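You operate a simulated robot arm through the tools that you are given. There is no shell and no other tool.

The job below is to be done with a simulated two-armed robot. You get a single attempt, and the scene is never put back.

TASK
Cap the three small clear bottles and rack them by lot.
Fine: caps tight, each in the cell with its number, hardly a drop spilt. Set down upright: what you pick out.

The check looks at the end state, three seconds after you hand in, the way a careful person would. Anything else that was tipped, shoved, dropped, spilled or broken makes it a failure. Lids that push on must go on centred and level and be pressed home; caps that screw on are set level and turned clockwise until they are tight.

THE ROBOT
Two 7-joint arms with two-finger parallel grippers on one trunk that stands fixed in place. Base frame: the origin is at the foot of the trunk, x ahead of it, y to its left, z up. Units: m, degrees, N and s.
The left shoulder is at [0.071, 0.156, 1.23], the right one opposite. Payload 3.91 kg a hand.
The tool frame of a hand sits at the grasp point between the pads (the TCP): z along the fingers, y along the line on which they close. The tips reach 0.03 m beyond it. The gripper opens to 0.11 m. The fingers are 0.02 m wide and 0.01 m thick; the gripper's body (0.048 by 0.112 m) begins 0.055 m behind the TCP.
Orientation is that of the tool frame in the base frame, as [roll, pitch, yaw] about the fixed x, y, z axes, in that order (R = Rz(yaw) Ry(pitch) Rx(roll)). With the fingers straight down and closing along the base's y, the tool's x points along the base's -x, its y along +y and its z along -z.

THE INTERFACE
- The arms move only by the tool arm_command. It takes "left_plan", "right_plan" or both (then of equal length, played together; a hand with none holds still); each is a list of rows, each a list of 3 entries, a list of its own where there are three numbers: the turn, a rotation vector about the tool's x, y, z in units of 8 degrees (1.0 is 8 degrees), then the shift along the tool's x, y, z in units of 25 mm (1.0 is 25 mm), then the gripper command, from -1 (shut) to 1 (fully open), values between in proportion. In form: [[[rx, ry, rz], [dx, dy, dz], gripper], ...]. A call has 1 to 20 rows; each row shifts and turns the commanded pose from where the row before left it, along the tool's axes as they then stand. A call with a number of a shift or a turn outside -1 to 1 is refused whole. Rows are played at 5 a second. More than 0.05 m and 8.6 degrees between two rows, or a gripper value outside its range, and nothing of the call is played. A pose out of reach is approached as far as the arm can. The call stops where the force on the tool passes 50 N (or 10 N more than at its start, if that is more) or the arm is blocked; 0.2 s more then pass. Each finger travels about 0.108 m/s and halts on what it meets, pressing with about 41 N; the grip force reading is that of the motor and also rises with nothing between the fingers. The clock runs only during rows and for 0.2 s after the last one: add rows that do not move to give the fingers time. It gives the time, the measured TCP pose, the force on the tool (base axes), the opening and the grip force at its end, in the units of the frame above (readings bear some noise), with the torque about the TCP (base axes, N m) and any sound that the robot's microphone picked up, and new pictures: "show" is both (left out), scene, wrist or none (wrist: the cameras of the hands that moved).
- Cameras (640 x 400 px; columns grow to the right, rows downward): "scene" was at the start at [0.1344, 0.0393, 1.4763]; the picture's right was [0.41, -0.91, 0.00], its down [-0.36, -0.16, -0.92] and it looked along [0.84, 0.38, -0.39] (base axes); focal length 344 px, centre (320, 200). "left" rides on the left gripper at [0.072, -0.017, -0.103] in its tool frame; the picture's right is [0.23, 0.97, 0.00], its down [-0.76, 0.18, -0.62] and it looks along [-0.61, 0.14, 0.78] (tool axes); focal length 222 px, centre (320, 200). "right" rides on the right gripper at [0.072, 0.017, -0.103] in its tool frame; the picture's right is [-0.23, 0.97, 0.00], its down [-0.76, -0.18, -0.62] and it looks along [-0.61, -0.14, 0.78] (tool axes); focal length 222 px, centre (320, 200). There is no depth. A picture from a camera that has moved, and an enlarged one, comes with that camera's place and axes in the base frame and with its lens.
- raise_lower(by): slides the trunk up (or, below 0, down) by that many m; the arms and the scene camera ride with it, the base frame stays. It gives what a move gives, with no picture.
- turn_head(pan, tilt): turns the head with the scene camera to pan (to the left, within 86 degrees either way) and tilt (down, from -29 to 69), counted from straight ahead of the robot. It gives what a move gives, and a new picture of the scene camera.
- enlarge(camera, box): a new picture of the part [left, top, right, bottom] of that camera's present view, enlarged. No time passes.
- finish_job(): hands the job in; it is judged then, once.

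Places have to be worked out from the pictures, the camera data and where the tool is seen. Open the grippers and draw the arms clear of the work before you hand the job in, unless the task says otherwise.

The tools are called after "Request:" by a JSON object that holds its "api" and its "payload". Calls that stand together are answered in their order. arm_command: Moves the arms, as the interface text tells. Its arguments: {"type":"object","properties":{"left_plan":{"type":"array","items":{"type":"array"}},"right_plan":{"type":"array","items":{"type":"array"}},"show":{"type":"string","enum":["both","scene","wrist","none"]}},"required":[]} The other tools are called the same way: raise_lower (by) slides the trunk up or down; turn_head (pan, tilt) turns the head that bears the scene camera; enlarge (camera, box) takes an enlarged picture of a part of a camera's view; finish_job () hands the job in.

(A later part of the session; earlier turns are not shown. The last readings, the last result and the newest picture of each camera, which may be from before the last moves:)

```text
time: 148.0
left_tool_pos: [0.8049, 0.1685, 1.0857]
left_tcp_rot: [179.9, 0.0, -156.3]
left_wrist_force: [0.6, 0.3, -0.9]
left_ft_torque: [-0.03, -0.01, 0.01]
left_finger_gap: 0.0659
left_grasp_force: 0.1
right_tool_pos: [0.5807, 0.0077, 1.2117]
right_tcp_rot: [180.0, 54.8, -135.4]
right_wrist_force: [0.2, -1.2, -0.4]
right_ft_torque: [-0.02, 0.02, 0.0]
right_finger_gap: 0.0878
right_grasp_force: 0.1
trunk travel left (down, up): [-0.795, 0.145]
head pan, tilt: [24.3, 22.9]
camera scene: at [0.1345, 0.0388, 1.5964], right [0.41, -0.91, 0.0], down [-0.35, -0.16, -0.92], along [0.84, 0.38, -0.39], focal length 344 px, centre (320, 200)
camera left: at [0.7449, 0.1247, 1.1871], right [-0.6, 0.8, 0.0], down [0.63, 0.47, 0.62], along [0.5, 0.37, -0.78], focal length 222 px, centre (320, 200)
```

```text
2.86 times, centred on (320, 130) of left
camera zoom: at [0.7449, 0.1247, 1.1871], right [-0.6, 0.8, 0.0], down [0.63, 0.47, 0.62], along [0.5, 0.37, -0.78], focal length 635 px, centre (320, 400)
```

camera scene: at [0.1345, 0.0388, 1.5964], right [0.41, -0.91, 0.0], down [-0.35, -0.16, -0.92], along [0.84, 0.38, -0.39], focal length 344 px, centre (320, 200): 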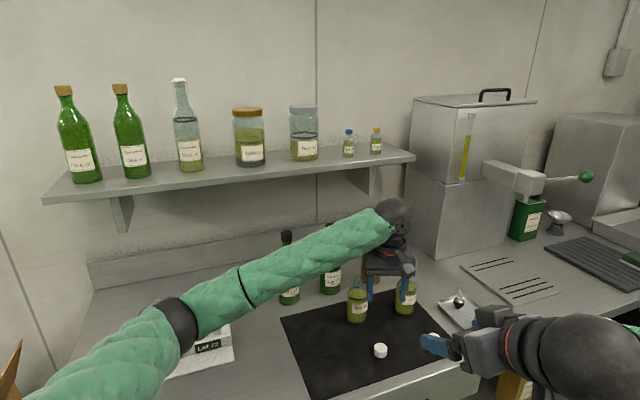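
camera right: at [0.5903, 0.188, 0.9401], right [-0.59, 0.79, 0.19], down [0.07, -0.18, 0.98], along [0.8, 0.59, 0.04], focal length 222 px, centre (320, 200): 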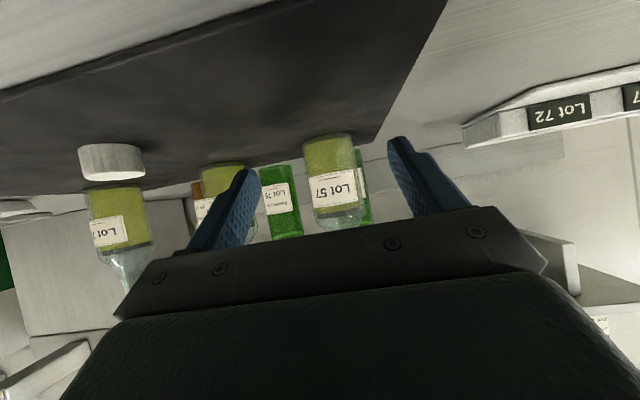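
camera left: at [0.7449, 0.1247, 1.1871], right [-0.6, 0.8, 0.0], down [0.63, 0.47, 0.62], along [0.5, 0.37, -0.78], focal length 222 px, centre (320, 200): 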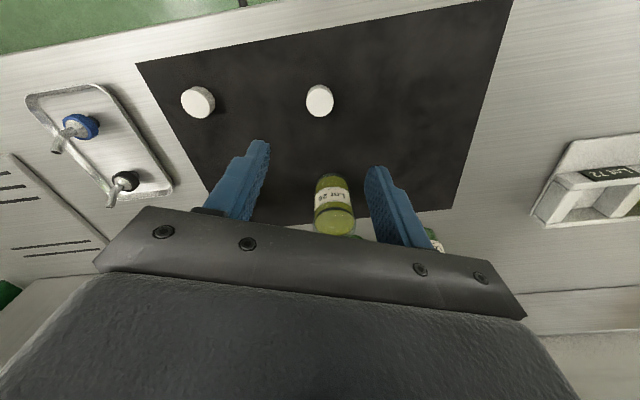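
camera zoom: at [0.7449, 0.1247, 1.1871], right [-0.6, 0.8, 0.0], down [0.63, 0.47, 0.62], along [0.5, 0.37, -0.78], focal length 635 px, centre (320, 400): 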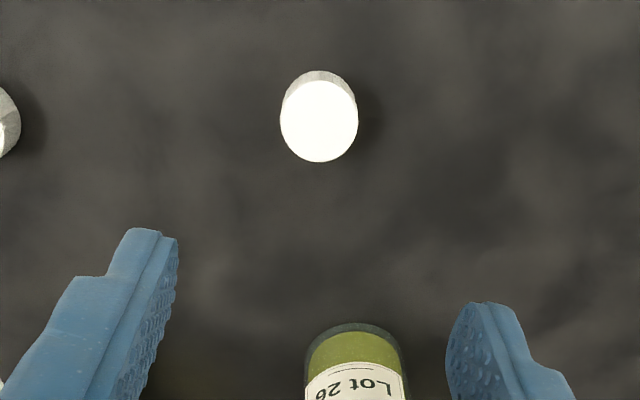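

The elbow now rides higher. I trim 2 mm and descend in stages, watching whether the robot's camera shifts (a sign of contact).

Request:
{"api": "arm_command", "payload": {"left_plan": [[[0, 0, 0], [-0.06, 0.048, 0.9], 0.2], [[0, 0, 0], [0, 0, 0.9], 0.2], [[0, 0, 0], [0, 0, 0.9], 0.2], [[0, 0, 0], [0, 0, 0.9], 0.2], [[0, 0, 0], [0, 0, 0.9], 0.2], [[0, 0, 0], [0, 0, 0], 0.2], [[0, 0, 0], [0, 0, 0], 0.2]], "show": "scene"}}

```text
time: 149.6
left_tool_pos: [0.8032, 0.1719, 0.9695]
left_tcp_rot: [179.9, 0.0, -156.4]
left_wrist_force: [-0.3, 0.0, -0.3]
left_ft_torque: [0.0, -0.04, -0.02]
left_finger_gap: 0.0661
left_grasp_force: 0.1
right_tool_pos: [0.5814, 0.0087, 1.2121]
right_tcp_rot: [180.0, 54.7, -135.4]
right_wrist_force: [0.0, 0.2, 0.0]
right_ft_torque: [0.01, 0.02, 0.01]
right_finger_gap: 0.0882
right_grasp_force: 0.0
trunk travel left (down, up): [-0.795, 0.145]
head pan, tilt: [24.3, 22.9]
camera scene: at [0.1348, 0.0389, 1.5963], right [0.41, -0.91, 0.0], down [-0.36, -0.16, -0.92], along [0.84, 0.38, -0.39], focal length 344 px, centre (320, 200)
```

scene: 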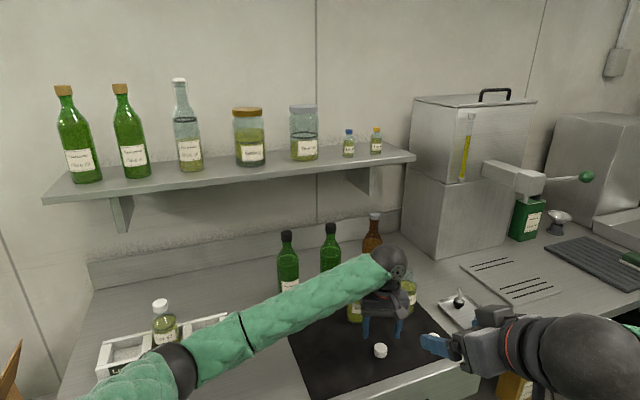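

No shift this time. I continue down to the grip height.

Request:
{"api": "arm_command", "payload": {"left_plan": [[[0, 0, 0], [0, 0, 0.7], 0.2], [[0, 0, 0], [0, 0, 0.7], 0.2], [[0, 0, 0], [0, 0, 0.5], 0.2], [[0, 0, 0], [0, 0, 0], 0.2], [[0, 0, 0], [0, 0, 0], 0.2]], "show": "both"}}

Request:
{"api": "enlarge", "payload": {"camera": "left", "box": [220, 100, 420, 250]}}

```text
time: 150.8
left_tool_pos: [0.8071, 0.1718, 0.923]
left_tcp_rot: [179.8, 0.1, -156.4]
left_wrist_force: [0.9, -0.3, -0.3]
left_ft_torque: [-0.01, 0.02, 0.01]
left_finger_gap: 0.066
left_grasp_force: 0.0
right_tool_pos: [0.581, 0.0074, 1.2116]
right_tcp_rot: [-180.0, 54.9, -135.4]
right_wrist_force: [-0.1, 0.2, 0.3]
right_ft_torque: [-0.01, 0.0, -0.01]
right_finger_gap: 0.0881
right_grasp_force: 0.0
trunk travel left (down, up): [-0.795, 0.145]
head pan, tilt: [24.3, 22.9]
camera scene: at [0.1347, 0.0389, 1.5963], right [0.41, -0.91, 0.0], down [-0.36, -0.16, -0.92], along [0.84, 0.38, -0.39], focal length 344 px, centre (320, 200)
camera left: at [0.7472, 0.1278, 1.0255], right [-0.6, 0.8, 0.0], down [0.63, 0.47, 0.62], along [0.5, 0.37, -0.78], focal length 222 px, centre (320, 200)
```

scene: 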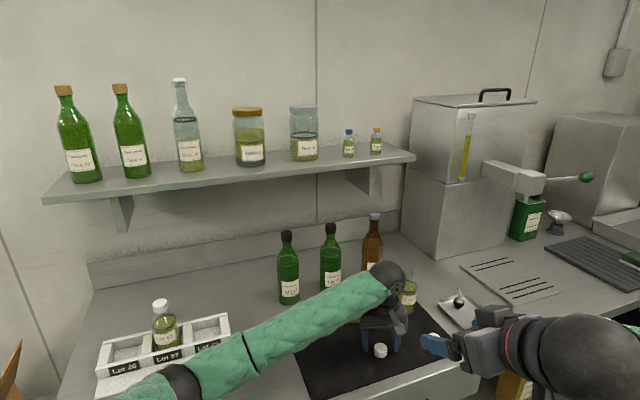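
left: 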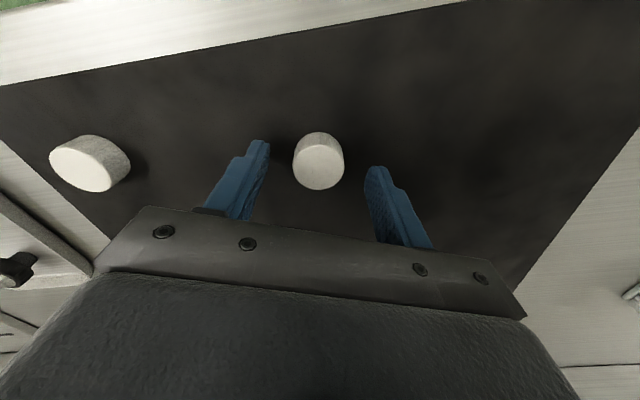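

```text
2.67 times, centred on (320, 175) of left
camera zoom: at [0.7472, 0.1278, 1.0255], right [-0.6, 0.8, 0.0], down [0.63, 0.47, 0.62], along [0.5, 0.37, -0.78], focal length 592 px, centre (320, 267)
```

zoom: 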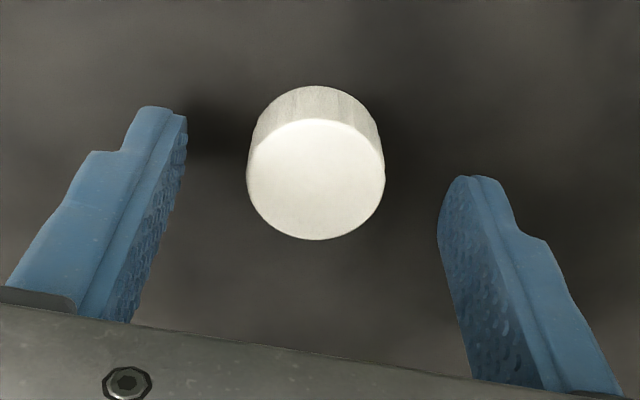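

The cap is between the fingers. I trim, lower the last 6 mm, squeeze to centre it, reopen and turn 88° counter-clockwise.

Request:
{"api": "arm_command", "payload": {"left_plan": [[[0, 0, 0], [0.09, -0.03, 0.12], 0.2], [[0, 0, 0], [0, 0, 0.12], 0.2], [[0, 0, 0], [0, 0, 0], -0.2], [[0, 0, 0], [0, 0, 0], -0.5], [[0, 0, 0], [0, 0, 0], -0.7], [[0, 0, 0], [0, 0, 0], -0.7], [[0, 0, 0], [0, 0, 0], -0.2], [[0, 0, 0], [0, 0, 0], 0.1], [[0, 0, 0], [0, 0, 0], 0.1]], "show": "none"}}

Request:
{"api": "arm_command", "payload": {"left_plan": [[[0, 0, -1], [0, 0, 0], 0.1], [[0, 0, -1], [0, 0, 0], 0.1], [[0, 0, -1], [0, 0, 0], 0.1], [[0, 0, -1], [0, 0, 0], 0.1], [[0, 0, -1], [0, 0, 0], 0.1], [[0, 0, -1], [0, 0, 0], 0.1], [[0, 0, -1], [0, 0, 0], 0.1], [[0, 0, -1], [0, 0, 0], 0.1], [[0, 0, -1], [0, 0, 0], 0.1], [[0, 0, -1], [0, 0, 0], 0.1], [[0, 0, -1], [0, 0, 0], 0.1], [[0, 0, 0], [0, 0, 0], 0.1], [[0, 0, 0], [0, 0, 0], -0.3], [[0, 0, 0], [0, 0, 0], -0.6], [[0, 0, 0], [0, 0, 0], -1], [[0, 0, 0], [0, 0, 0], -1], [[0, 0, 0], [0, 0, 0], -1]], "show": "wrist"}}

Request:
{"api": "enlarge", "payload": {"camera": "left", "box": [220, 100, 420, 250]}}

```text
time: 152.8
left_tool_pos: [0.8053, 0.169, 0.918]
left_tcp_rot: [180.0, 0.0, -156.5]
left_wrist_force: [0.3, -0.1, -0.1]
left_ft_torque: [0.05, -0.02, 0.0]
left_finger_gap: 0.0604
left_grasp_force: 0.1
right_tool_pos: [0.5818, 0.0077, 1.2108]
right_tcp_rot: [-179.9, 54.8, -135.3]
right_wrist_force: [-0.2, 0.1, -0.3]
right_ft_torque: [0.0, 0.0, 0.0]
right_finger_gap: 0.0878
right_grasp_force: 0.0
trunk travel left (down, up): [-0.795, 0.145]
head pan, tilt: [24.3, 22.9]
```

```text
time: 156.4
left_tool_pos: [0.8055, 0.1689, 0.9171]
left_tcp_rot: [-180.0, 0.2, -68.4]
left_wrist_force: [0.3, -0.2, -0.5]
left_ft_torque: [0.0, -0.01, 0.01]
left_finger_gap: 0.0301
left_grasp_force: 41.1
right_tool_pos: [0.5806, 0.0077, 1.2116]
right_tcp_rot: [180.0, 54.9, -135.4]
right_wrist_force: [-1.8, 1.0, 0.4]
right_ft_torque: [0.0, 0.03, 0.03]
right_finger_gap: 0.0882
right_grasp_force: 0.1
trunk travel left (down, up): [-0.795, 0.145]
head pan, tilt: [24.3, 22.9]
camera left: at [0.8472, 0.1092, 1.0199], right [-0.82, -0.57, 0.0], down [-0.45, 0.64, 0.62], along [-0.36, 0.51, -0.78], focal length 222 px, centre (320, 200)
```

left: 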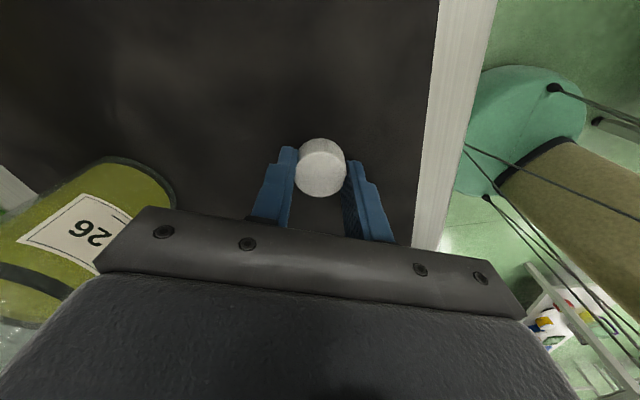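

```text
2.67 times, centred on (320, 175) of left
camera zoom: at [0.8472, 0.1092, 1.0199], right [-0.82, -0.57, 0.0], down [-0.45, 0.64, 0.62], along [-0.36, 0.51, -0.78], focal length 592 px, centre (320, 267)
```

zoom: 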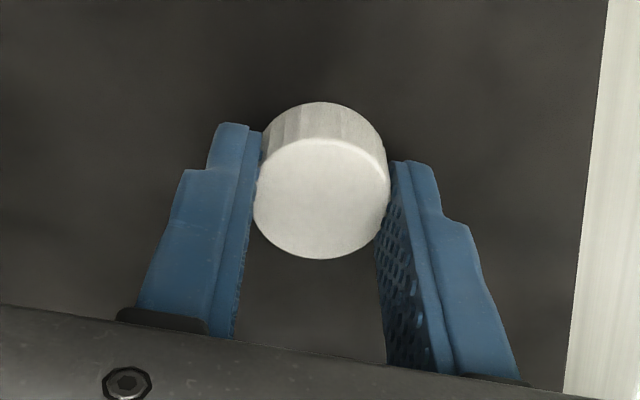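

Cap B is gripped and centred. I lift it and park the left hand up at about (0.70, 0.49, 1.21), clear of the capping spot.

Request:
{"api": "arm_command", "payload": {"left_plan": [[[0, 0, 0], [0, 0, -0.4], -1], [[0, 0, 0], [0, 0, -0.95], -1], [[0, 0, 0], [0, 0, -0.95], -1], [[0, 0, 0], [0, 0, -0.95], -1], [[0, 0, 0], [0, 0, -0.95], -1], [[0, 0, 0], [0, 0, -0.95], -1], [[0, 0, 0], [0, 0, -0.95], -1], [[0, 0, 0], [0, 0, -0.95], -1], [[0, 0, 0], [0, 0, -0.95], -1], [[0, 0, 0], [0, 0, -0.95], -1], [[0, 0, 0], [0, 0, -0.95], -1], [[0, 0, 0], [0, 0, -0.95], -1], [[0, 0, 0], [0, 0, -0.95], -1], [[0, 0, 0], [0, 0, 0], -1]], "show": "none"}}

Request:
{"api": "arm_command", "payload": {"left_plan": [[[0, 0, 0], [-0.957, -0.071, 0], -1], [[0, 0, 0], [-0.957, -0.071, 0], -1], [[0, 0, 0], [-0.957, -0.071, 0], -1], [[0, 0, 0], [-0.957, -0.071, 0], -1], [[0, 0, 0], [-0.957, -0.071, 0], -1], [[0, 0, 0], [-0.957, -0.071, 0], -1], [[0, 0, 0], [-0.957, -0.071, 0], -1], [[0, 0, 0], [-0.957, -0.071, 0], -1], [[0, 0, 0], [-0.957, -0.071, 0], -1], [[0, 0, 0], [-0.957, -0.071, 0], -1], [[0, 0, 0], [-0.957, -0.071, 0], -1], [[0, 0, 0], [-0.957, -0.071, 0], -1], [[0, 0, 0], [-0.957, -0.071, 0], -1], [[0, 0, 0], [-0.957, -0.071, 0], -1], [[0, 0, 0], [0, 0, 0], -1]], "show": "both"}}

Request:
{"api": "enlarge", "payload": {"camera": "scene", "box": [320, 260, 480, 360]}}

```text
time: 159.4
left_tool_pos: [0.806, 0.1702, 1.2153]
left_tcp_rot: [179.9, 0.0, -68.4]
left_wrist_force: [-0.4, 0.4, -0.4]
left_ft_torque: [0.02, -0.01, -0.03]
left_finger_gap: 0.0303
left_grasp_force: 40.5
right_tool_pos: [0.5813, 0.0073, 1.2122]
right_tcp_rot: [-180.0, 54.8, -135.5]
right_wrist_force: [0.7, 0.1, 0.0]
right_ft_torque: [-0.02, 0.01, -0.03]
right_finger_gap: 0.0883
right_grasp_force: 0.0
trunk travel left (down, up): [-0.795, 0.145]
head pan, tilt: [24.3, 22.9]
```

```text
time: 162.6
left_tool_pos: [0.7073, 0.4902, 1.2138]
left_tcp_rot: [-180.0, 0.2, -68.4]
left_wrist_force: [-0.4, -1.0, -0.5]
left_ft_torque: [0.02, 0.02, -0.02]
left_finger_gap: 0.0304
left_grasp_force: 40.6
right_tool_pos: [0.5822, 0.0077, 1.2118]
right_tcp_rot: [180.0, 54.8, -135.4]
right_wrist_force: [0.3, 0.1, -0.1]
right_ft_torque: [-0.01, -0.07, -0.01]
right_finger_gap: 0.0881
right_grasp_force: 0.0
trunk travel left (down, up): [-0.795, 0.145]
head pan, tilt: [24.3, 22.9]
camera scene: at [0.1352, 0.0384, 1.5963], right [0.41, -0.91, 0.0], down [-0.36, -0.16, -0.92], along [0.84, 0.38, -0.39], focal length 344 px, centre (320, 200)
camera left: at [0.7486, 0.4303, 1.317], right [-0.82, -0.57, 0.0], down [-0.45, 0.64, 0.62], along [-0.36, 0.51, -0.78], focal length 222 px, centre (320, 200)
```

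scene: 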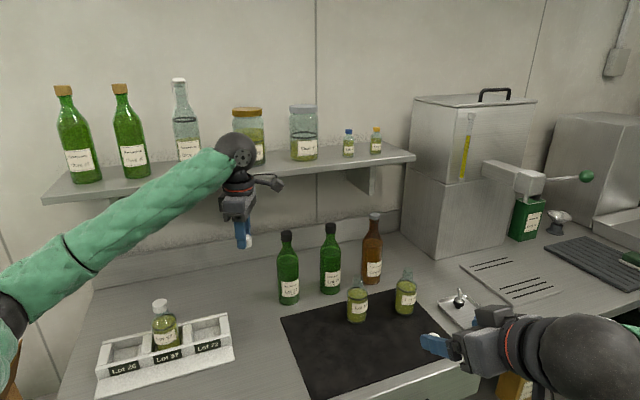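
left: 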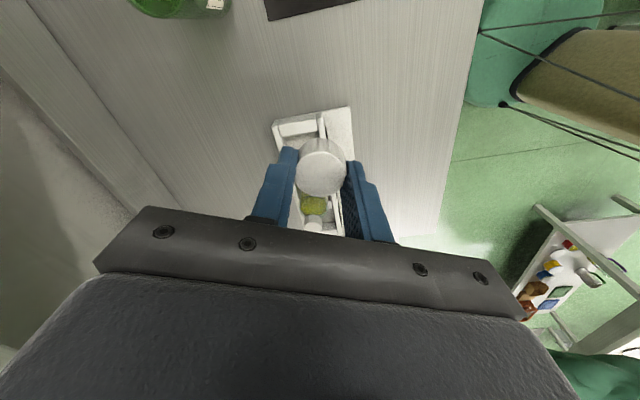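

```text
4.00 times, centred on (400, 310) of scene
camera zoom: at [0.1352, 0.0384, 1.5963], right [0.41, -0.91, 0.0], down [-0.36, -0.16, -0.92], along [0.84, 0.38, -0.39], focal length 1377 px, centre (0, -240)
```

zoom: 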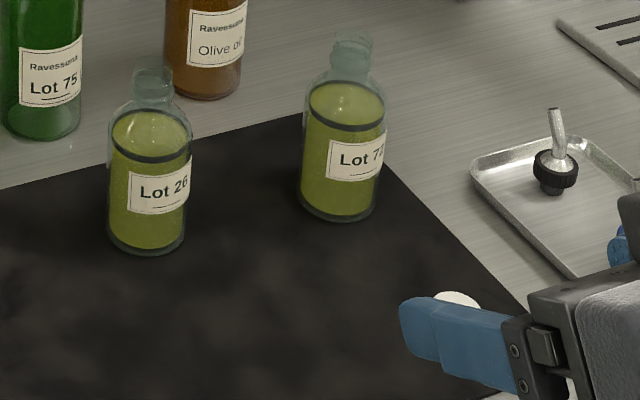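

Now the right hand goes to fetch bottle 26 (≈0.905, 0.27). I bring it to a pre-approach point about 0.19 m in front of it.

Request:
{"api": "arm_command", "payload": {"right_plan": [[[0, 0, 0], [-0.011, -0.143, 0.9], 0.6], [[0, 0, 0], [-0.011, -0.143, 0.9], 0.6], [[0, 0, 0], [-0.011, -0.143, 0.9], 0.6], [[0, 0, 0], [-0.011, -0.143, 0.9], 0.6], [[0, 0, 0], [-0.011, -0.143, 0.9], 0.6], [[0, 0, 0], [-0.011, -0.143, 0.9], 0.6], [[0, 0, 0], [-0.011, -0.143, 0.9], 0.6], [[0, 0, 0], [-0.011, -0.143, 0.9], 0.6], [[0, 0, 0], [-0.011, -0.143, 0.9], 0.6], [[0, 0, 0], [-0.011, -0.143, 0.9], 0.6], [[0, 0, 0], [-0.011, -0.143, 0.9], 0.6], [[0, 0, 0], [-0.011, -0.143, 0.9], 0.6], [[0, 0, 0], [0, 0, 0], 0.6], [[0, 0, 0], [0, 0, 0], 0.6]], "show": "both"}}

Request:
{"api": "enlarge", "payload": {"camera": "right", "box": [220, 0, 420, 180]}}

Request:
{"api": "enlarge", "payload": {"camera": "scene", "box": [320, 260, 480, 360]}}

```text
time: 165.6
left_tool_pos: [0.7062, 0.4912, 1.214]
left_tcp_rot: [180.0, 0.1, -68.3]
left_wrist_force: [0.3, -0.2, 0.4]
left_ft_torque: [-0.01, -0.04, -0.01]
left_finger_gap: 0.0303
left_grasp_force: 41.0
right_tool_pos: [0.7705, 0.1317, 1.0583]
right_tcp_rot: [-180.0, 54.9, -135.5]
right_wrist_force: [-0.4, -0.1, -0.1]
right_ft_torque: [-0.04, 0.01, -0.01]
right_finger_gap: 0.0881
right_grasp_force: 0.1
trunk travel left (down, up): [-0.795, 0.145]
head pan, tilt: [24.3, 22.9]
camera scene: at [0.1349, 0.0394, 1.5963], right [0.41, -0.91, 0.0], down [-0.36, -0.16, -0.92], along [0.84, 0.38, -0.39], focal length 344 px, centre (320, 200)
camera right: at [0.6686, 0.0568, 1.0575], right [-0.59, 0.79, 0.19], down [0.07, -0.18, 0.98], along [0.8, 0.59, 0.05], focal length 222 px, centre (320, 200)
```

scene: 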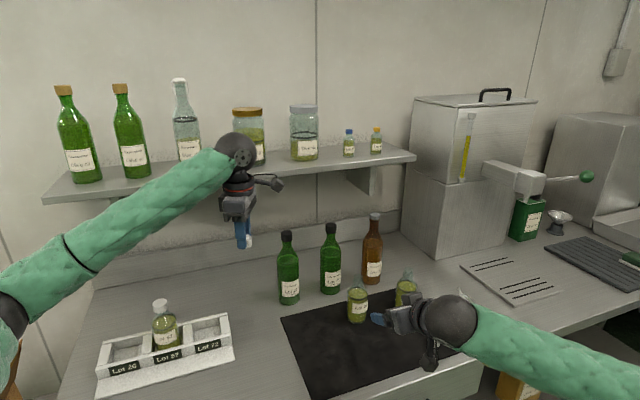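
right: 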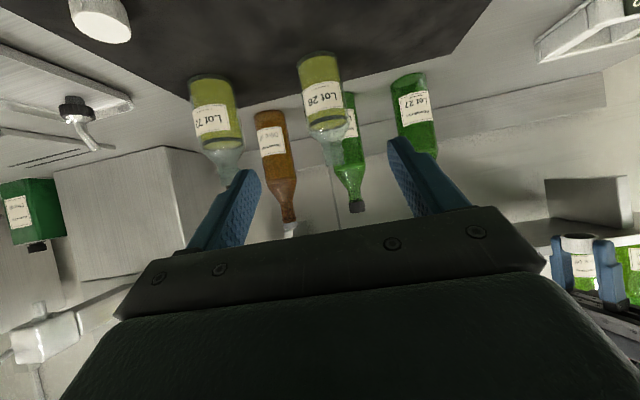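

```text
2.22 times, centred on (320, 90) of right
camera zoom: at [0.6686, 0.0568, 1.0575], right [-0.59, 0.79, 0.19], down [0.07, -0.18, 0.98], along [0.8, 0.59, 0.05], focal length 494 px, centre (320, 444)
```

zoom: 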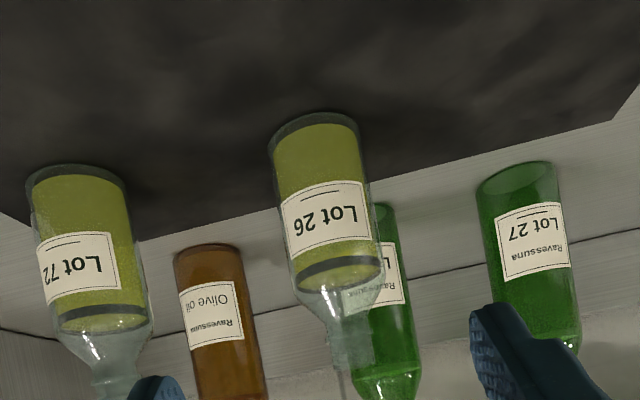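

```text
4.00 times, centred on (400, 310) of scene
camera zoom: at [0.1349, 0.0394, 1.5963], right [0.41, -0.91, 0.0], down [-0.36, -0.16, -0.92], along [0.84, 0.38, -0.39], focal length 1377 px, centre (0, -240)
```

zoom: 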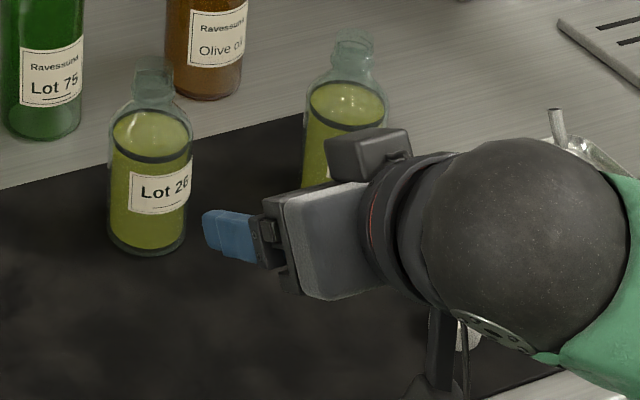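

Bottle 26 is at about (0.905, 0.271), nearly straight ahead of the gripper. I lower to z≈0.94 and slide forward around it.

Request:
{"api": "arm_command", "payload": {"right_plan": [[[0, 0, 0], [0.546, 0.04, 0.871], 0.6], [[0, 0, 0], [0.546, 0.04, 0.871], 0.6], [[0, 0, 0], [0.546, 0.04, 0.871], 0.6], [[0, 0, 0], [0.546, 0.04, 0.871], 0.6], [[0, 0, 0], [0.546, 0.04, 0.871], 0.6], [[0, 0, 0], [0, 0, 0], 0.6], [[0, 0, 0], [-0.264, 0, 0.377], 0.6], [[0, 0, 0], [-0.264, 0, 0.377], 0.6], [[0, 0, 0], [-0.264, 0, 0.377], 0.6], [[0, 0, 0], [-0.264, 0, 0.377], 0.6], [[0, 0, 0], [-0.264, 0, 0.377], 0.6], [[0, 0, 0], [-0.264, 0, 0.377], 0.6], [[0, 0, 0], [0, 0, 0], 0.6]], "show": "both"}}

Request:
{"api": "enlarge", "payload": {"camera": "scene", "box": [320, 260, 480, 360]}}

Request:
{"api": "enlarge", "payload": {"camera": "right", "box": [220, 60, 420, 240]}}

```text
time: 168.4
left_tool_pos: [0.7053, 0.4905, 1.2147]
left_tcp_rot: [-179.9, 0.1, -68.5]
left_wrist_force: [0.1, -0.8, 0.0]
left_ft_torque: [0.0, -0.01, -0.02]
left_finger_gap: 0.0307
left_grasp_force: 41.3
right_tool_pos: [0.852, 0.2194, 0.9407]
right_tcp_rot: [-180.0, 54.8, -135.4]
right_wrist_force: [-0.1, -1.1, 0.0]
right_ft_torque: [0.02, -0.01, 0.02]
right_finger_gap: 0.0878
right_grasp_force: 0.1
trunk travel left (down, up): [-0.795, 0.145]
head pan, tilt: [24.3, 22.9]
camera scene: at [0.1347, 0.0389, 1.5963], right [0.41, -0.91, 0.0], down [-0.36, -0.16, -0.92], along [0.84, 0.38, -0.39], focal length 344 px, centre (320, 200)
camera right: at [0.7503, 0.1439, 0.9396], right [-0.59, 0.79, 0.19], down [0.07, -0.18, 0.98], along [0.8, 0.59, 0.05], focal length 222 px, centre (320, 200)
```

scene: 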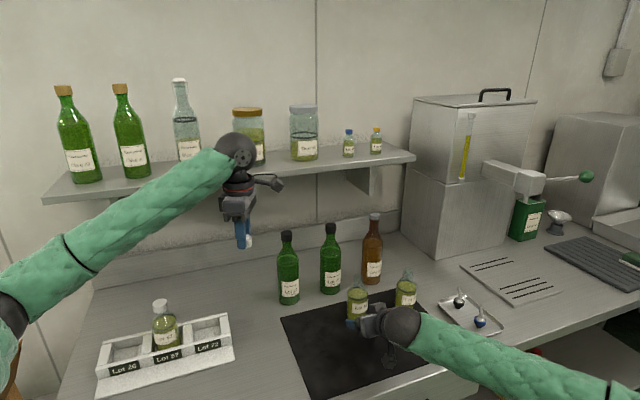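
right: 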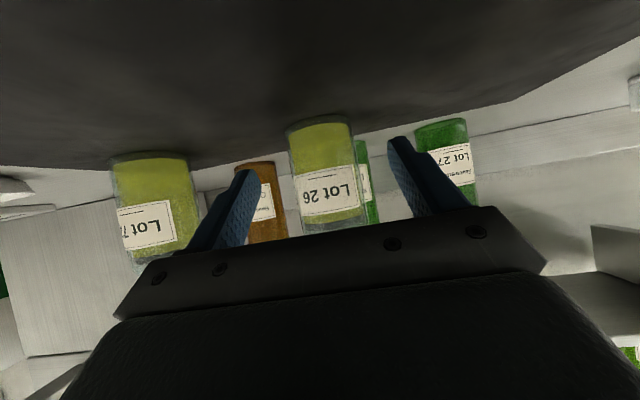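

```text
4.00 times, centred on (400, 310) of scene
camera zoom: at [0.1347, 0.0389, 1.5963], right [0.41, -0.91, 0.0], down [-0.36, -0.16, -0.92], along [0.84, 0.38, -0.39], focal length 1377 px, centre (0, -240)
```

zoom: 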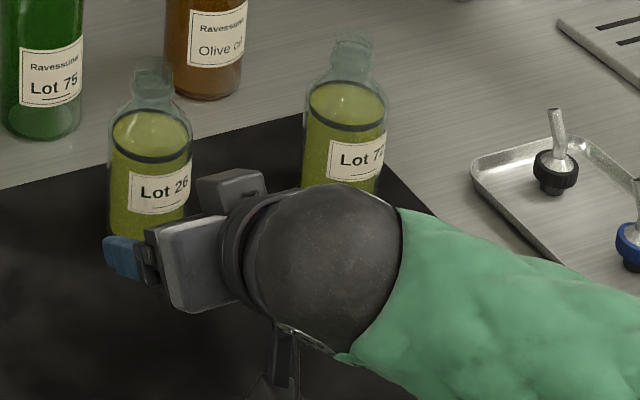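

```text
2.22 times, centred on (320, 150) of right
camera zoom: at [0.7503, 0.1439, 0.9396], right [-0.59, 0.79, 0.19], down [0.07, -0.18, 0.98], along [0.8, 0.59, 0.05], focal length 494 px, centre (320, 311)
```

zoom: 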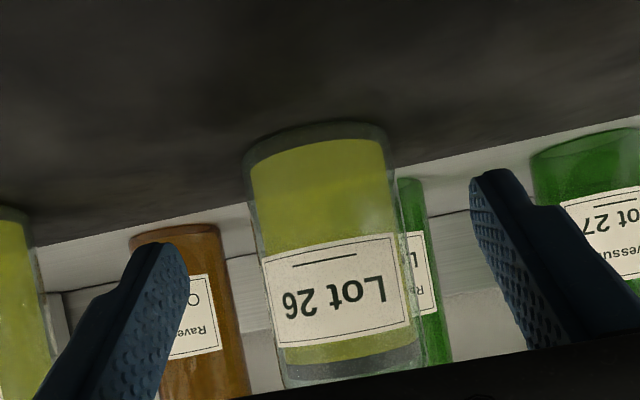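

The view matches the first bottle's approach at the same distance. I advance the last 68 mm and close gently.

Request:
{"api": "arm_command", "payload": {"right_plan": [[[0, 0, 0], [-0.264, 0, 0.377], 0.6], [[0, 0, 0], [-0.264, 0, 0.377], 0.6], [[0, 0, 0], [-0.264, 0, 0.377], 0.6], [[0, 0, 0], [-0.264, 0, 0.377], 0.6], [[0, 0, 0], [-0.264, 0, 0.377], 0.6], [[0, 0, 0], [-0.264, 0, 0.377], 0.6], [[0, 0, 0], [0, 0, 0], 0.45], [[0, 0, 0], [0, 0, 0], 0.3], [[0, 0, 0], [0, 0, 0], 0.2], [[0, 0, 0], [0, 0, 0], 0.15], [[0, 0, 0], [0, 0, 0], 0.1], [[0, 0, 0], [0, 0, 0], 0.06], [[0, 0, 0], [0, 0, 0], 0.03], [[0, 0, 0], [0, 0, 0], 0.0], [[0, 0, 0], [0, 0, 0], -0.2], [[0, 0, 0], [0, 0, 0], -1], [[0, 0, 0], [0, 0, 0], -1], [[0, 0, 0], [0, 0, 0], -1]], "show": "both"}}

Request:
{"api": "enlarge", "payload": {"camera": "scene", "box": [320, 260, 480, 360]}}

```text
time: 172.2
left_tool_pos: [0.7069, 0.4905, 1.2148]
left_tcp_rot: [-179.9, 0.1, -68.4]
left_wrist_force: [0.6, -0.1, -0.4]
left_ft_torque: [0.01, -0.03, -0.01]
left_finger_gap: 0.0304
left_grasp_force: 41.0
right_tool_pos: [0.9001, 0.2683, 0.9412]
right_tcp_rot: [179.9, 54.8, -135.4]
right_wrist_force: [2.1, -2.5, 0.3]
right_ft_torque: [-0.12, -0.11, 0.0]
right_finger_gap: 0.059
right_grasp_force: 40.9
trunk travel left (down, up): [-0.795, 0.145]
head pan, tilt: [24.3, 22.9]
camera scene: at [0.1349, 0.039, 1.5963], right [0.41, -0.91, 0.0], down [-0.36, -0.16, -0.92], along [0.84, 0.38, -0.39], focal length 344 px, centre (320, 200)
camera right: at [0.7984, 0.1923, 0.94], right [-0.59, 0.79, 0.19], down [0.07, -0.18, 0.98], along [0.8, 0.59, 0.05], focal length 222 px, centre (320, 200)
```

scene: 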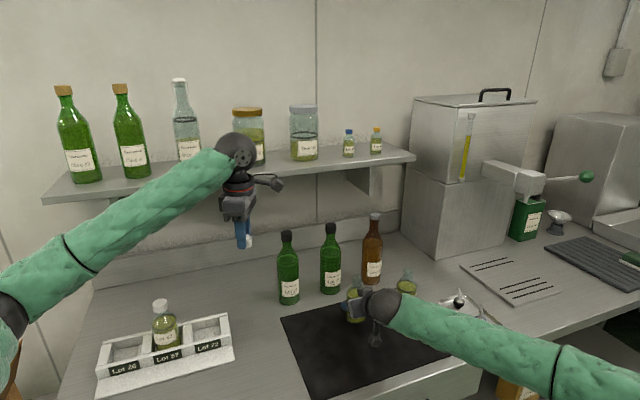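
right: 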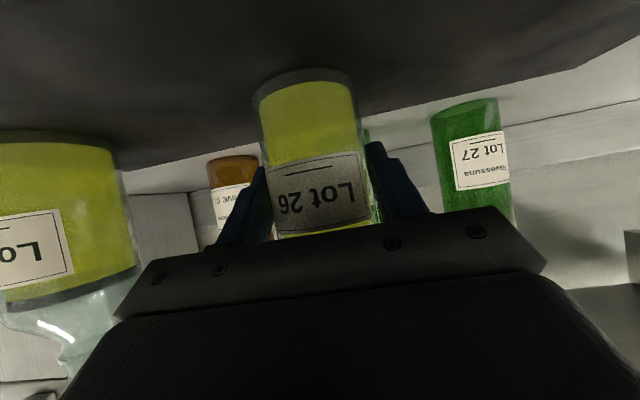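

```text
4.00 times, centred on (400, 310) of scene
camera zoom: at [0.1349, 0.039, 1.5963], right [0.41, -0.91, 0.0], down [-0.36, -0.16, -0.92], along [0.84, 0.38, -0.39], focal length 1377 px, centre (0, -240)
```

zoom: 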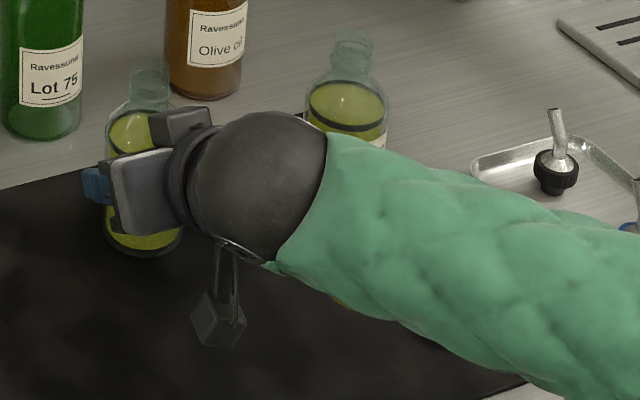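

Bottle 26 is held. I lift it 12 mm slowly to check that it comes up upright before carrying it.

Request:
{"api": "arm_command", "payload": {"right_plan": [[[0, 0, 0], [-0.1, 0, -0.07], -1], [[0, 0, 0], [-0.15, 0, -0.105], -1], [[0, 0, 0], [-0.15, 0, -0.105], -1], [[0, 0, 0], [0, 0, 0], -1], [[0, 0, 0], [0, 0, 0], -1]], "show": "wrist"}}

Request:
{"api": "enlarge", "payload": {"camera": "scene", "box": [320, 260, 400, 340]}}

```text
time: 173.4
left_tool_pos: [0.7066, 0.4917, 1.2147]
left_tcp_rot: [180.0, 0.1, -68.4]
left_wrist_force: [0.5, -0.4, 0.0]
left_ft_torque: [0.02, 0.01, -0.02]
left_finger_gap: 0.0304
left_grasp_force: 40.9
right_tool_pos: [0.8999, 0.2691, 0.9541]
right_tcp_rot: [-180.0, 54.9, -135.4]
right_wrist_force: [0.7, 1.0, -3.1]
right_ft_torque: [-0.02, 0.04, -0.01]
right_finger_gap: 0.0592
right_grasp_force: 41.1
trunk travel left (down, up): [-0.795, 0.145]
head pan, tilt: [24.3, 22.9]
camera right: at [0.7989, 0.1932, 0.952], right [-0.59, 0.79, 0.19], down [0.07, -0.18, 0.98], along [0.8, 0.59, 0.04], focal length 222 px, centre (320, 200)
```

right: 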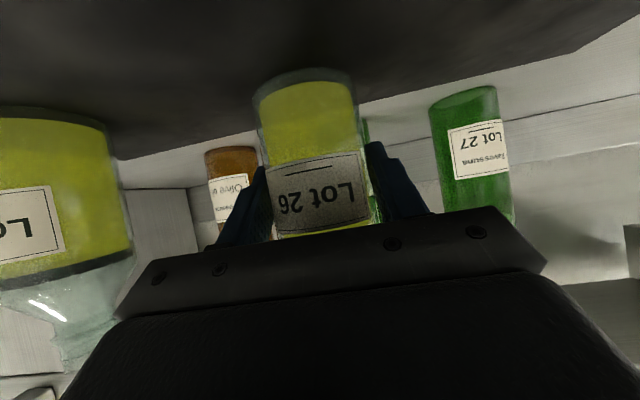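

```text
5.00 times, centred on (360, 300) of scene
camera zoom: at [0.1352, 0.0394, 1.5963], right [0.41, -0.91, 0.0], down [-0.36, -0.16, -0.92], along [0.84, 0.38, -0.39], focal length 1721 px, centre (120, -300)
```

zoom: 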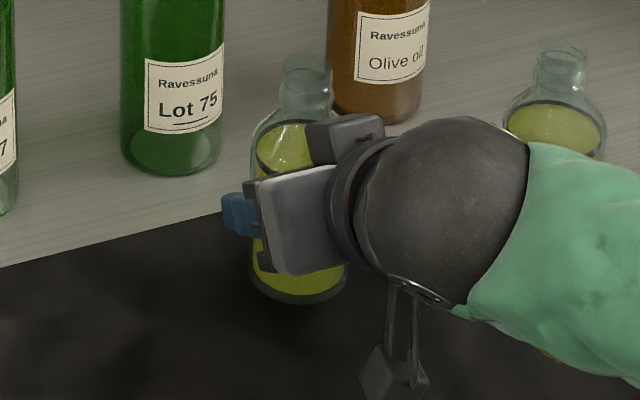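

It lifts cleanly and stays upright. I carry it slowly sideways to the capping spot near (0.786, 0.358).

Request:
{"api": "arm_command", "payload": {"right_plan": [[[0, 0, 0], [0.009, 0.1, -0.013], -1], [[0, 0, 0], [0.018, 0.2, -0.025], -1], [[0, 0, 0], [0.026, 0.3, -0.038], -1], [[0, 0, 0], [0.033, 0.378, -0.047], -1], [[0, 0, 0], [0.033, 0.378, -0.047], -1], [[0, 0, 0], [0.033, 0.378, -0.047], -1], [[0, 0, 0], [0.033, 0.378, -0.047], -1], [[0, 0, 0], [0.033, 0.378, -0.047], -1], [[0, 0, 0], [0.033, 0.378, -0.047], -1], [[0, 0, 0], [0.033, 0.378, -0.047], -1], [[0, 0, 0], [0.033, 0.378, -0.047], -1], [[0, 0, 0], [0.033, 0.378, -0.047], -1], [[0, 0, 0], [0.033, 0.378, -0.047], -1], [[0, 0, 0], [0.033, 0.378, -0.047], -1], [[0, 0, 0], [0.033, 0.378, -0.047], -1], [[0, 0, 0], [0.026, 0.3, -0.038], -1], [[0, 0, 0], [0.018, 0.2, -0.025], -1], [[0, 0, 0], [0.009, 0.1, -0.013], -1], [[0, 0, 0], [0, 0, 0], -1], [[0, 0, 0], [0, 0, 0], -1]], "show": "scene"}}

Request:
{"api": "enlarge", "payload": {"camera": "scene", "box": [270, 250, 370, 350]}}

```text
time: 177.6
left_tool_pos: [0.7064, 0.492, 1.2129]
left_tcp_rot: [180.0, 0.1, -68.4]
left_wrist_force: [0.8, -0.5, -1.0]
left_ft_torque: [0.01, -0.01, 0.01]
left_finger_gap: 0.0303
left_grasp_force: 40.8
right_tool_pos: [0.7839, 0.3535, 0.9526]
right_tcp_rot: [-180.0, 54.9, -135.4]
right_wrist_force: [-0.3, -0.3, -3.2]
right_ft_torque: [0.02, -0.02, -0.02]
right_finger_gap: 0.0589
right_grasp_force: 40.8
trunk travel left (down, up): [-0.795, 0.145]
head pan, tilt: [24.3, 22.9]
camera scene: at [0.1351, 0.0396, 1.5963], right [0.41, -0.91, 0.0], down [-0.36, -0.16, -0.92], along [0.84, 0.38, -0.39], focal length 344 px, centre (320, 200)
```

scene: 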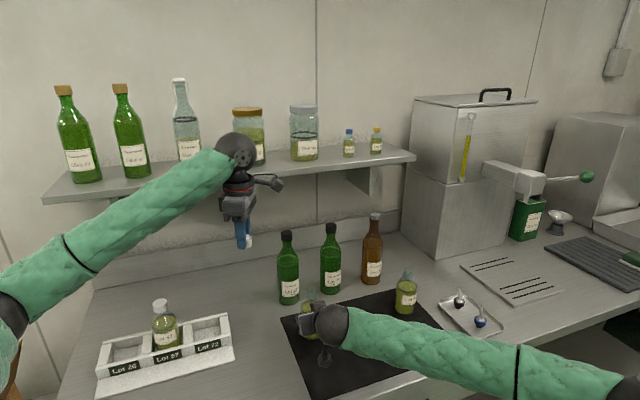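

```text
4.00 times, centred on (320, 300) of scene
camera zoom: at [0.1351, 0.0396, 1.5963], right [0.41, -0.91, 0.0], down [-0.36, -0.16, -0.92], along [0.84, 0.38, -0.39], focal length 1377 px, centre (320, -200)
```

zoom: 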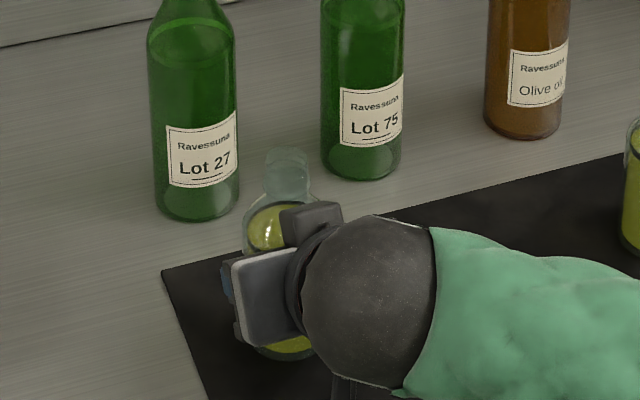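

It has arrived upright. I set it down gently on the mat.

Request:
{"api": "arm_command", "payload": {"right_plan": [[[0, 0, 0], [0.12, 0, 0.084], -1], [[0, 0, 0], [0.12, 0, 0.084], -1], [[0, 0, 0], [0.08, 0, 0.056], -1], [[0, 0, 0], [0.04, 0, 0.028], -1], [[0, 0, 0], [0.03, 0, 0.021], -1], [[0, 0, 0], [0, 0, 0], -1], [[0, 0, 0], [0, 0, 0], -1]], "show": "none"}}

```text
time: 179.2
left_tool_pos: [0.7056, 0.4915, 1.2144]
left_tcp_rot: [180.0, 0.1, -68.4]
left_wrist_force: [0.1, 0.0, 0.2]
left_ft_torque: [-0.01, -0.01, 0.05]
left_finger_gap: 0.0306
left_grasp_force: 40.9
right_tool_pos: [0.7849, 0.3549, 0.9408]
right_tcp_rot: [-179.9, 55.0, -135.4]
right_wrist_force: [4.5, 0.9, 7.4]
right_ft_torque: [0.05, -0.04, -0.01]
right_finger_gap: 0.0591
right_grasp_force: 40.7
trunk travel left (down, up): [-0.795, 0.145]
head pan, tilt: [24.3, 22.9]
```

The bottle is on the mat (7 N support). I bring the cap over it, hovering at z≈1.125 for alignment views.

Request:
{"api": "arm_command", "payload": {"left_plan": [[[0, 0, 0], [0.883, -0.151, 0], -1], [[0, 0, 0], [0.883, -0.151, 0], -1], [[0, 0, 0], [0.883, -0.151, 0], -1], [[0, 0, 0], [0.883, -0.151, 0], -1], [[0, 0, 0], [0.883, -0.151, 0], -1], [[0, 0, 0], [0.883, -0.151, 0], -1], [[0, 0, 0], [0.883, -0.151, 0], -1], [[0, 0, 0], [0, 0, 0.89], -1], [[0, 0, 0], [0, 0, 0.89], -1], [[0, 0, 0], [0, 0, 0.89], -1], [[0, 0, 0], [0, 0, 0.89], -1], [[0, 0, 0], [0, 0, 0], -1], [[0, 0, 0], [0, 0, 0], -1]], "show": "both"}}

Request:
{"api": "enlarge", "payload": {"camera": "left", "box": [285, 75, 365, 145]}}

Request:
{"api": "enlarge", "payload": {"camera": "scene", "box": [290, 255, 330, 300]}}

```text
time: 182.0
left_tool_pos: [0.7865, 0.3561, 1.1274]
left_tcp_rot: [-179.9, 0.0, -68.4]
left_wrist_force: [0.0, 0.8, -0.4]
left_ft_torque: [0.01, 0.01, 0.01]
left_finger_gap: 0.0303
left_grasp_force: 41.0
right_tool_pos: [0.7841, 0.3541, 0.9398]
right_tcp_rot: [179.9, 54.8, -135.4]
right_wrist_force: [4.3, 1.9, 13.7]
right_ft_torque: [0.12, -0.03, -0.04]
right_finger_gap: 0.0587
right_grasp_force: 40.8
trunk travel left (down, up): [-0.795, 0.145]
head pan, tilt: [24.3, 22.9]
camera scene: at [0.1342, 0.0389, 1.5964], right [0.41, -0.91, 0.0], down [-0.35, -0.16, -0.92], along [0.84, 0.38, -0.39], focal length 344 px, centre (320, 200)
camera left: at [0.8286, 0.2964, 1.2292], right [-0.82, -0.57, 0.0], down [-0.45, 0.64, 0.62], along [-0.36, 0.51, -0.78], focal length 222 px, centre (320, 200)
```

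scene: 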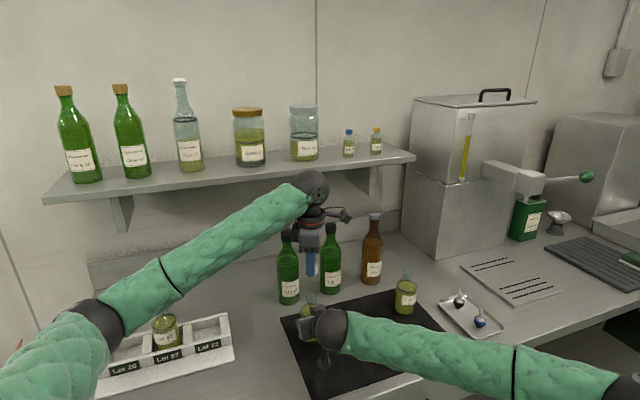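
left: 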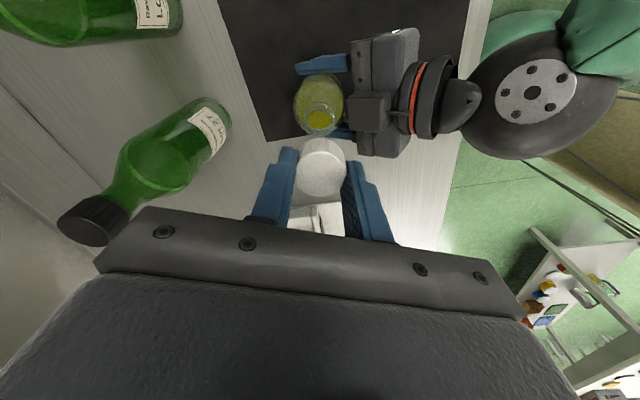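

```text
5.71 times, centred on (325, 110) of left
camera zoom: at [0.8286, 0.2964, 1.2292], right [-0.82, -0.57, 0.0], down [-0.45, 0.64, 0.62], along [-0.36, 0.51, -0.78], focal length 1269 px, centre (291, 714)
```

zoom: 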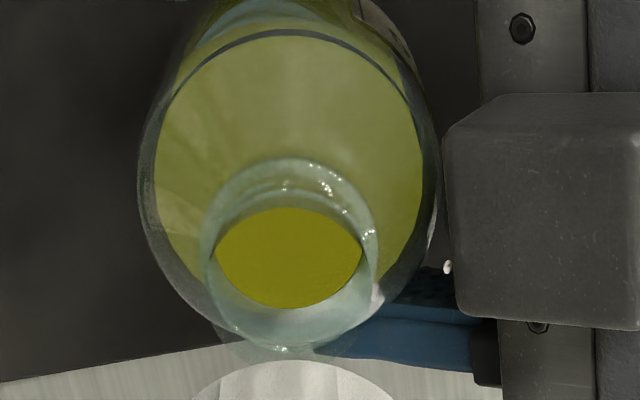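

```text
8.89 times, centred on (310, 278) of scene
camera zoom: at [0.1342, 0.0389, 1.5964], right [0.41, -0.91, 0.0], down [-0.35, -0.16, -0.92], along [0.84, 0.38, -0.39], focal length 3059 px, centre (409, -489)
```

zoom: 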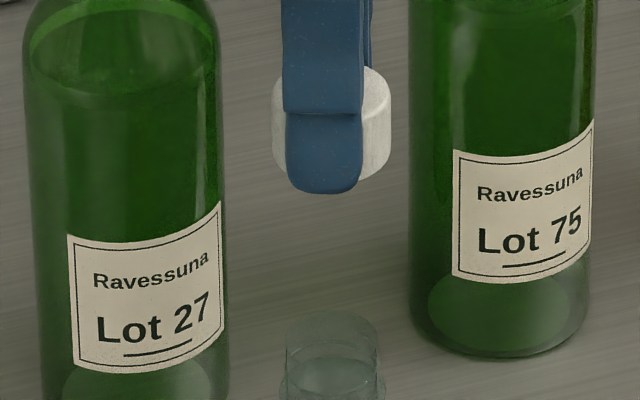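

The mouth is at (0.7863, 0.3575), within about 1 mm of the cap in both views. I trim and lower to just above engagement.

Request:
{"api": "arm_command", "payload": {"left_plan": [[[0, 0, 0], [-0.04, -0.007, 0.5], -1], [[0, 0, 0], [0, 0, 0.5], -1], [[0, 0, 0], [0, 0, 0.5], -1], [[0, 0, 0], [0, 0, 0.5], -1], [[0, 0, 0], [0, 0, 0.4], -1], [[0, 0, 0], [0, 0, 0], -1], [[0, 0, 0], [0, 0, 0], -1]], "show": "none"}}

Request:
{"api": "enlarge", "payload": {"camera": "scene", "box": [290, 255, 330, 300]}}

Request:
{"api": "enlarge", "payload": {"camera": "left", "box": [285, 95, 365, 165]}}

```text
time: 183.6
left_tool_pos: [0.788, 0.3576, 1.0659]
left_tcp_rot: [180.0, 0.0, -68.4]
left_wrist_force: [0.1, 0.8, -1.3]
left_ft_torque: [-0.03, 0.0, 0.01]
left_finger_gap: 0.0302
left_grasp_force: 41.1
right_tool_pos: [0.7833, 0.354, 0.9398]
right_tcp_rot: [-179.9, 54.8, -135.5]
right_wrist_force: [-0.6, -1.1, 7.8]
right_ft_torque: [-0.02, 0.15, 0.0]
right_finger_gap: 0.0588
right_grasp_force: 41.2
trunk travel left (down, up): [-0.795, 0.145]
head pan, tilt: [24.3, 22.9]
```

```text
8.89 times, centred on (310, 278) of scene
camera zoom: at [0.1341, 0.0389, 1.5964], right [0.41, -0.91, 0.0], down [-0.35, -0.16, -0.92], along [0.84, 0.38, -0.39], focal length 3059 px, centre (409, -489)
```

zoom: 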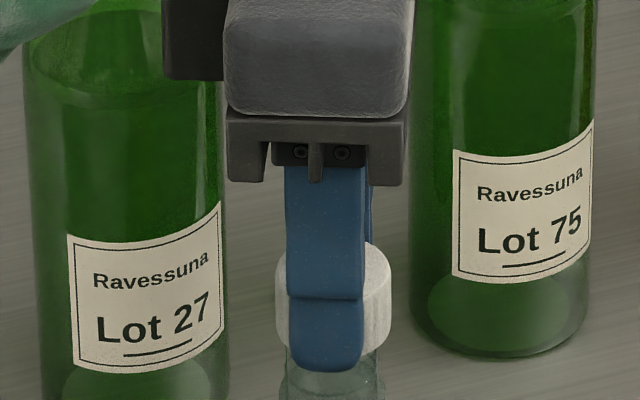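

```text
5.71 times, centred on (325, 130) of left
camera zoom: at [0.8298, 0.297, 1.1679], right [-0.82, -0.57, 0.0], down [-0.45, 0.64, 0.62], along [-0.36, 0.51, -0.78], focal length 1269 px, centre (291, 600)
```

zoom: 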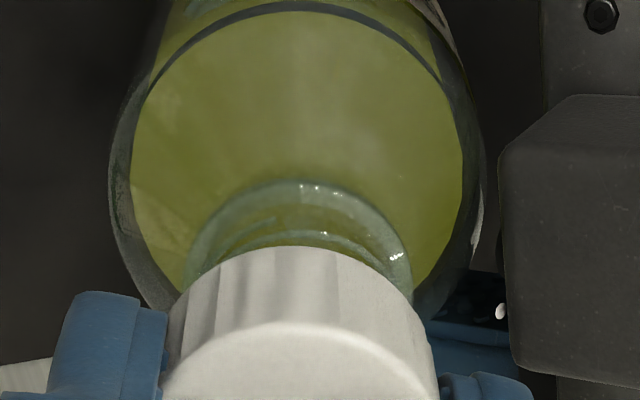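

Alignment matches the first bottle's at this stage. I lower in small steps and read the forces.

Request:
{"api": "arm_command", "payload": {"left_plan": [[[0, 0, 0], [0, 0, 0.12], -1], [[0, 0, 0], [0, 0, 0.12], -1], [[0, 0, 0], [0, 0, 0.12], -1], [[0, 0, 0], [0, 0, 0.12], -1], [[0, 0, 0], [0, 0, 0.08], -1], [[0, 0, 0], [0, 0, 0], -1]], "show": "none"}}

```text
time: 185.0
left_tool_pos: [0.7858, 0.3568, 1.0508]
left_tcp_rot: [180.0, 0.1, -68.3]
left_wrist_force: [1.0, 2.0, 0.5]
left_ft_torque: [0.05, -0.03, 0.02]
left_finger_gap: 0.0302
left_grasp_force: 40.7
right_tool_pos: [0.7837, 0.3556, 0.9403]
right_tcp_rot: [180.0, 54.7, -135.4]
right_wrist_force: [-3.1, -3.3, 5.4]
right_ft_torque: [0.13, 0.17, 0.01]
right_finger_gap: 0.0589
right_grasp_force: 41.3
trunk travel left (down, up): [-0.795, 0.145]
head pan, tilt: [24.3, 22.9]
```

Request:
{"api": "arm_command", "payload": {"left_plan": [[[0, 0, 0], [0, 0, 0.06], -1], [[0, 0, 0], [0, 0, 0.06], -1], [[0, 0, 0], [0, 0, 0], -1]], "show": "none"}}

```text
time: 185.8
left_tool_pos: [0.7859, 0.3579, 1.0482]
left_tcp_rot: [-180.0, 0.0, -68.3]
left_wrist_force: [0.4, 1.3, -0.4]
left_ft_torque: [0.07, -0.03, 0.01]
left_finger_gap: 0.0303
left_grasp_force: 40.9
right_tool_pos: [0.7838, 0.3549, 0.9399]
right_tcp_rot: [180.0, 54.9, -135.4]
right_wrist_force: [-3.6, -3.9, 2.8]
right_ft_torque: [0.17, 0.22, -0.01]
right_finger_gap: 0.059
right_grasp_force: 40.9
trunk travel left (down, up): [-0.795, 0.145]
head pan, tilt: [24.3, 22.9]
```

Request:
{"api": "arm_command", "payload": {"left_plan": [[[0, 0, 0], [0, 0, 0.04], -1], [[0, 0, 0], [0, 0, 0.04], -1], [[0, 0, 0], [0, 0, 0.04], -1], [[0, 0, 0], [0, 0, 0], -1]], "show": "none"}}

Request:
{"api": "enlarge", "payload": {"camera": "scene", "box": [290, 260, 330, 305]}}

```text
time: 186.8
left_tool_pos: [0.7849, 0.3575, 1.0461]
left_tcp_rot: [-179.9, 0.1, -68.3]
left_wrist_force: [8.3, 8.5, 8.9]
left_ft_torque: [0.33, -0.26, 0.0]
left_finger_gap: 0.0299
left_grasp_force: 40.9
right_tool_pos: [0.784, 0.3554, 0.9399]
right_tcp_rot: [-179.9, 54.8, -135.4]
right_wrist_force: [-7.5, -7.0, 0.4]
right_ft_torque: [0.68, -0.44, -0.01]
right_finger_gap: 0.0591
right_grasp_force: 40.9
trunk travel left (down, up): [-0.795, 0.145]
head pan, tilt: [24.3, 22.9]
```

```text
8.89 times, centred on (310, 282) of scene
camera zoom: at [0.1341, 0.0391, 1.5965], right [0.41, -0.91, 0.0], down [-0.35, -0.16, -0.92], along [0.84, 0.38, -0.39], focal length 3059 px, centre (409, -533)
```

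zoom: 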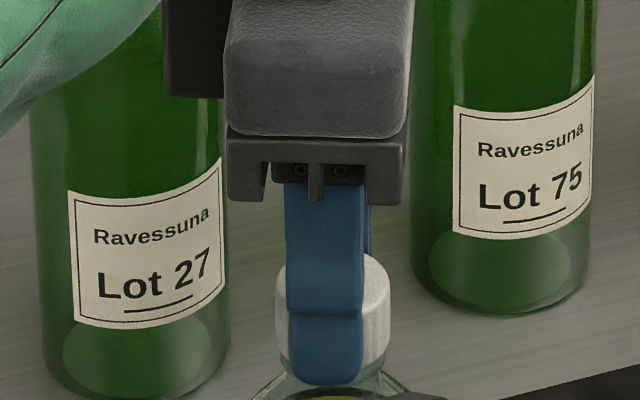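

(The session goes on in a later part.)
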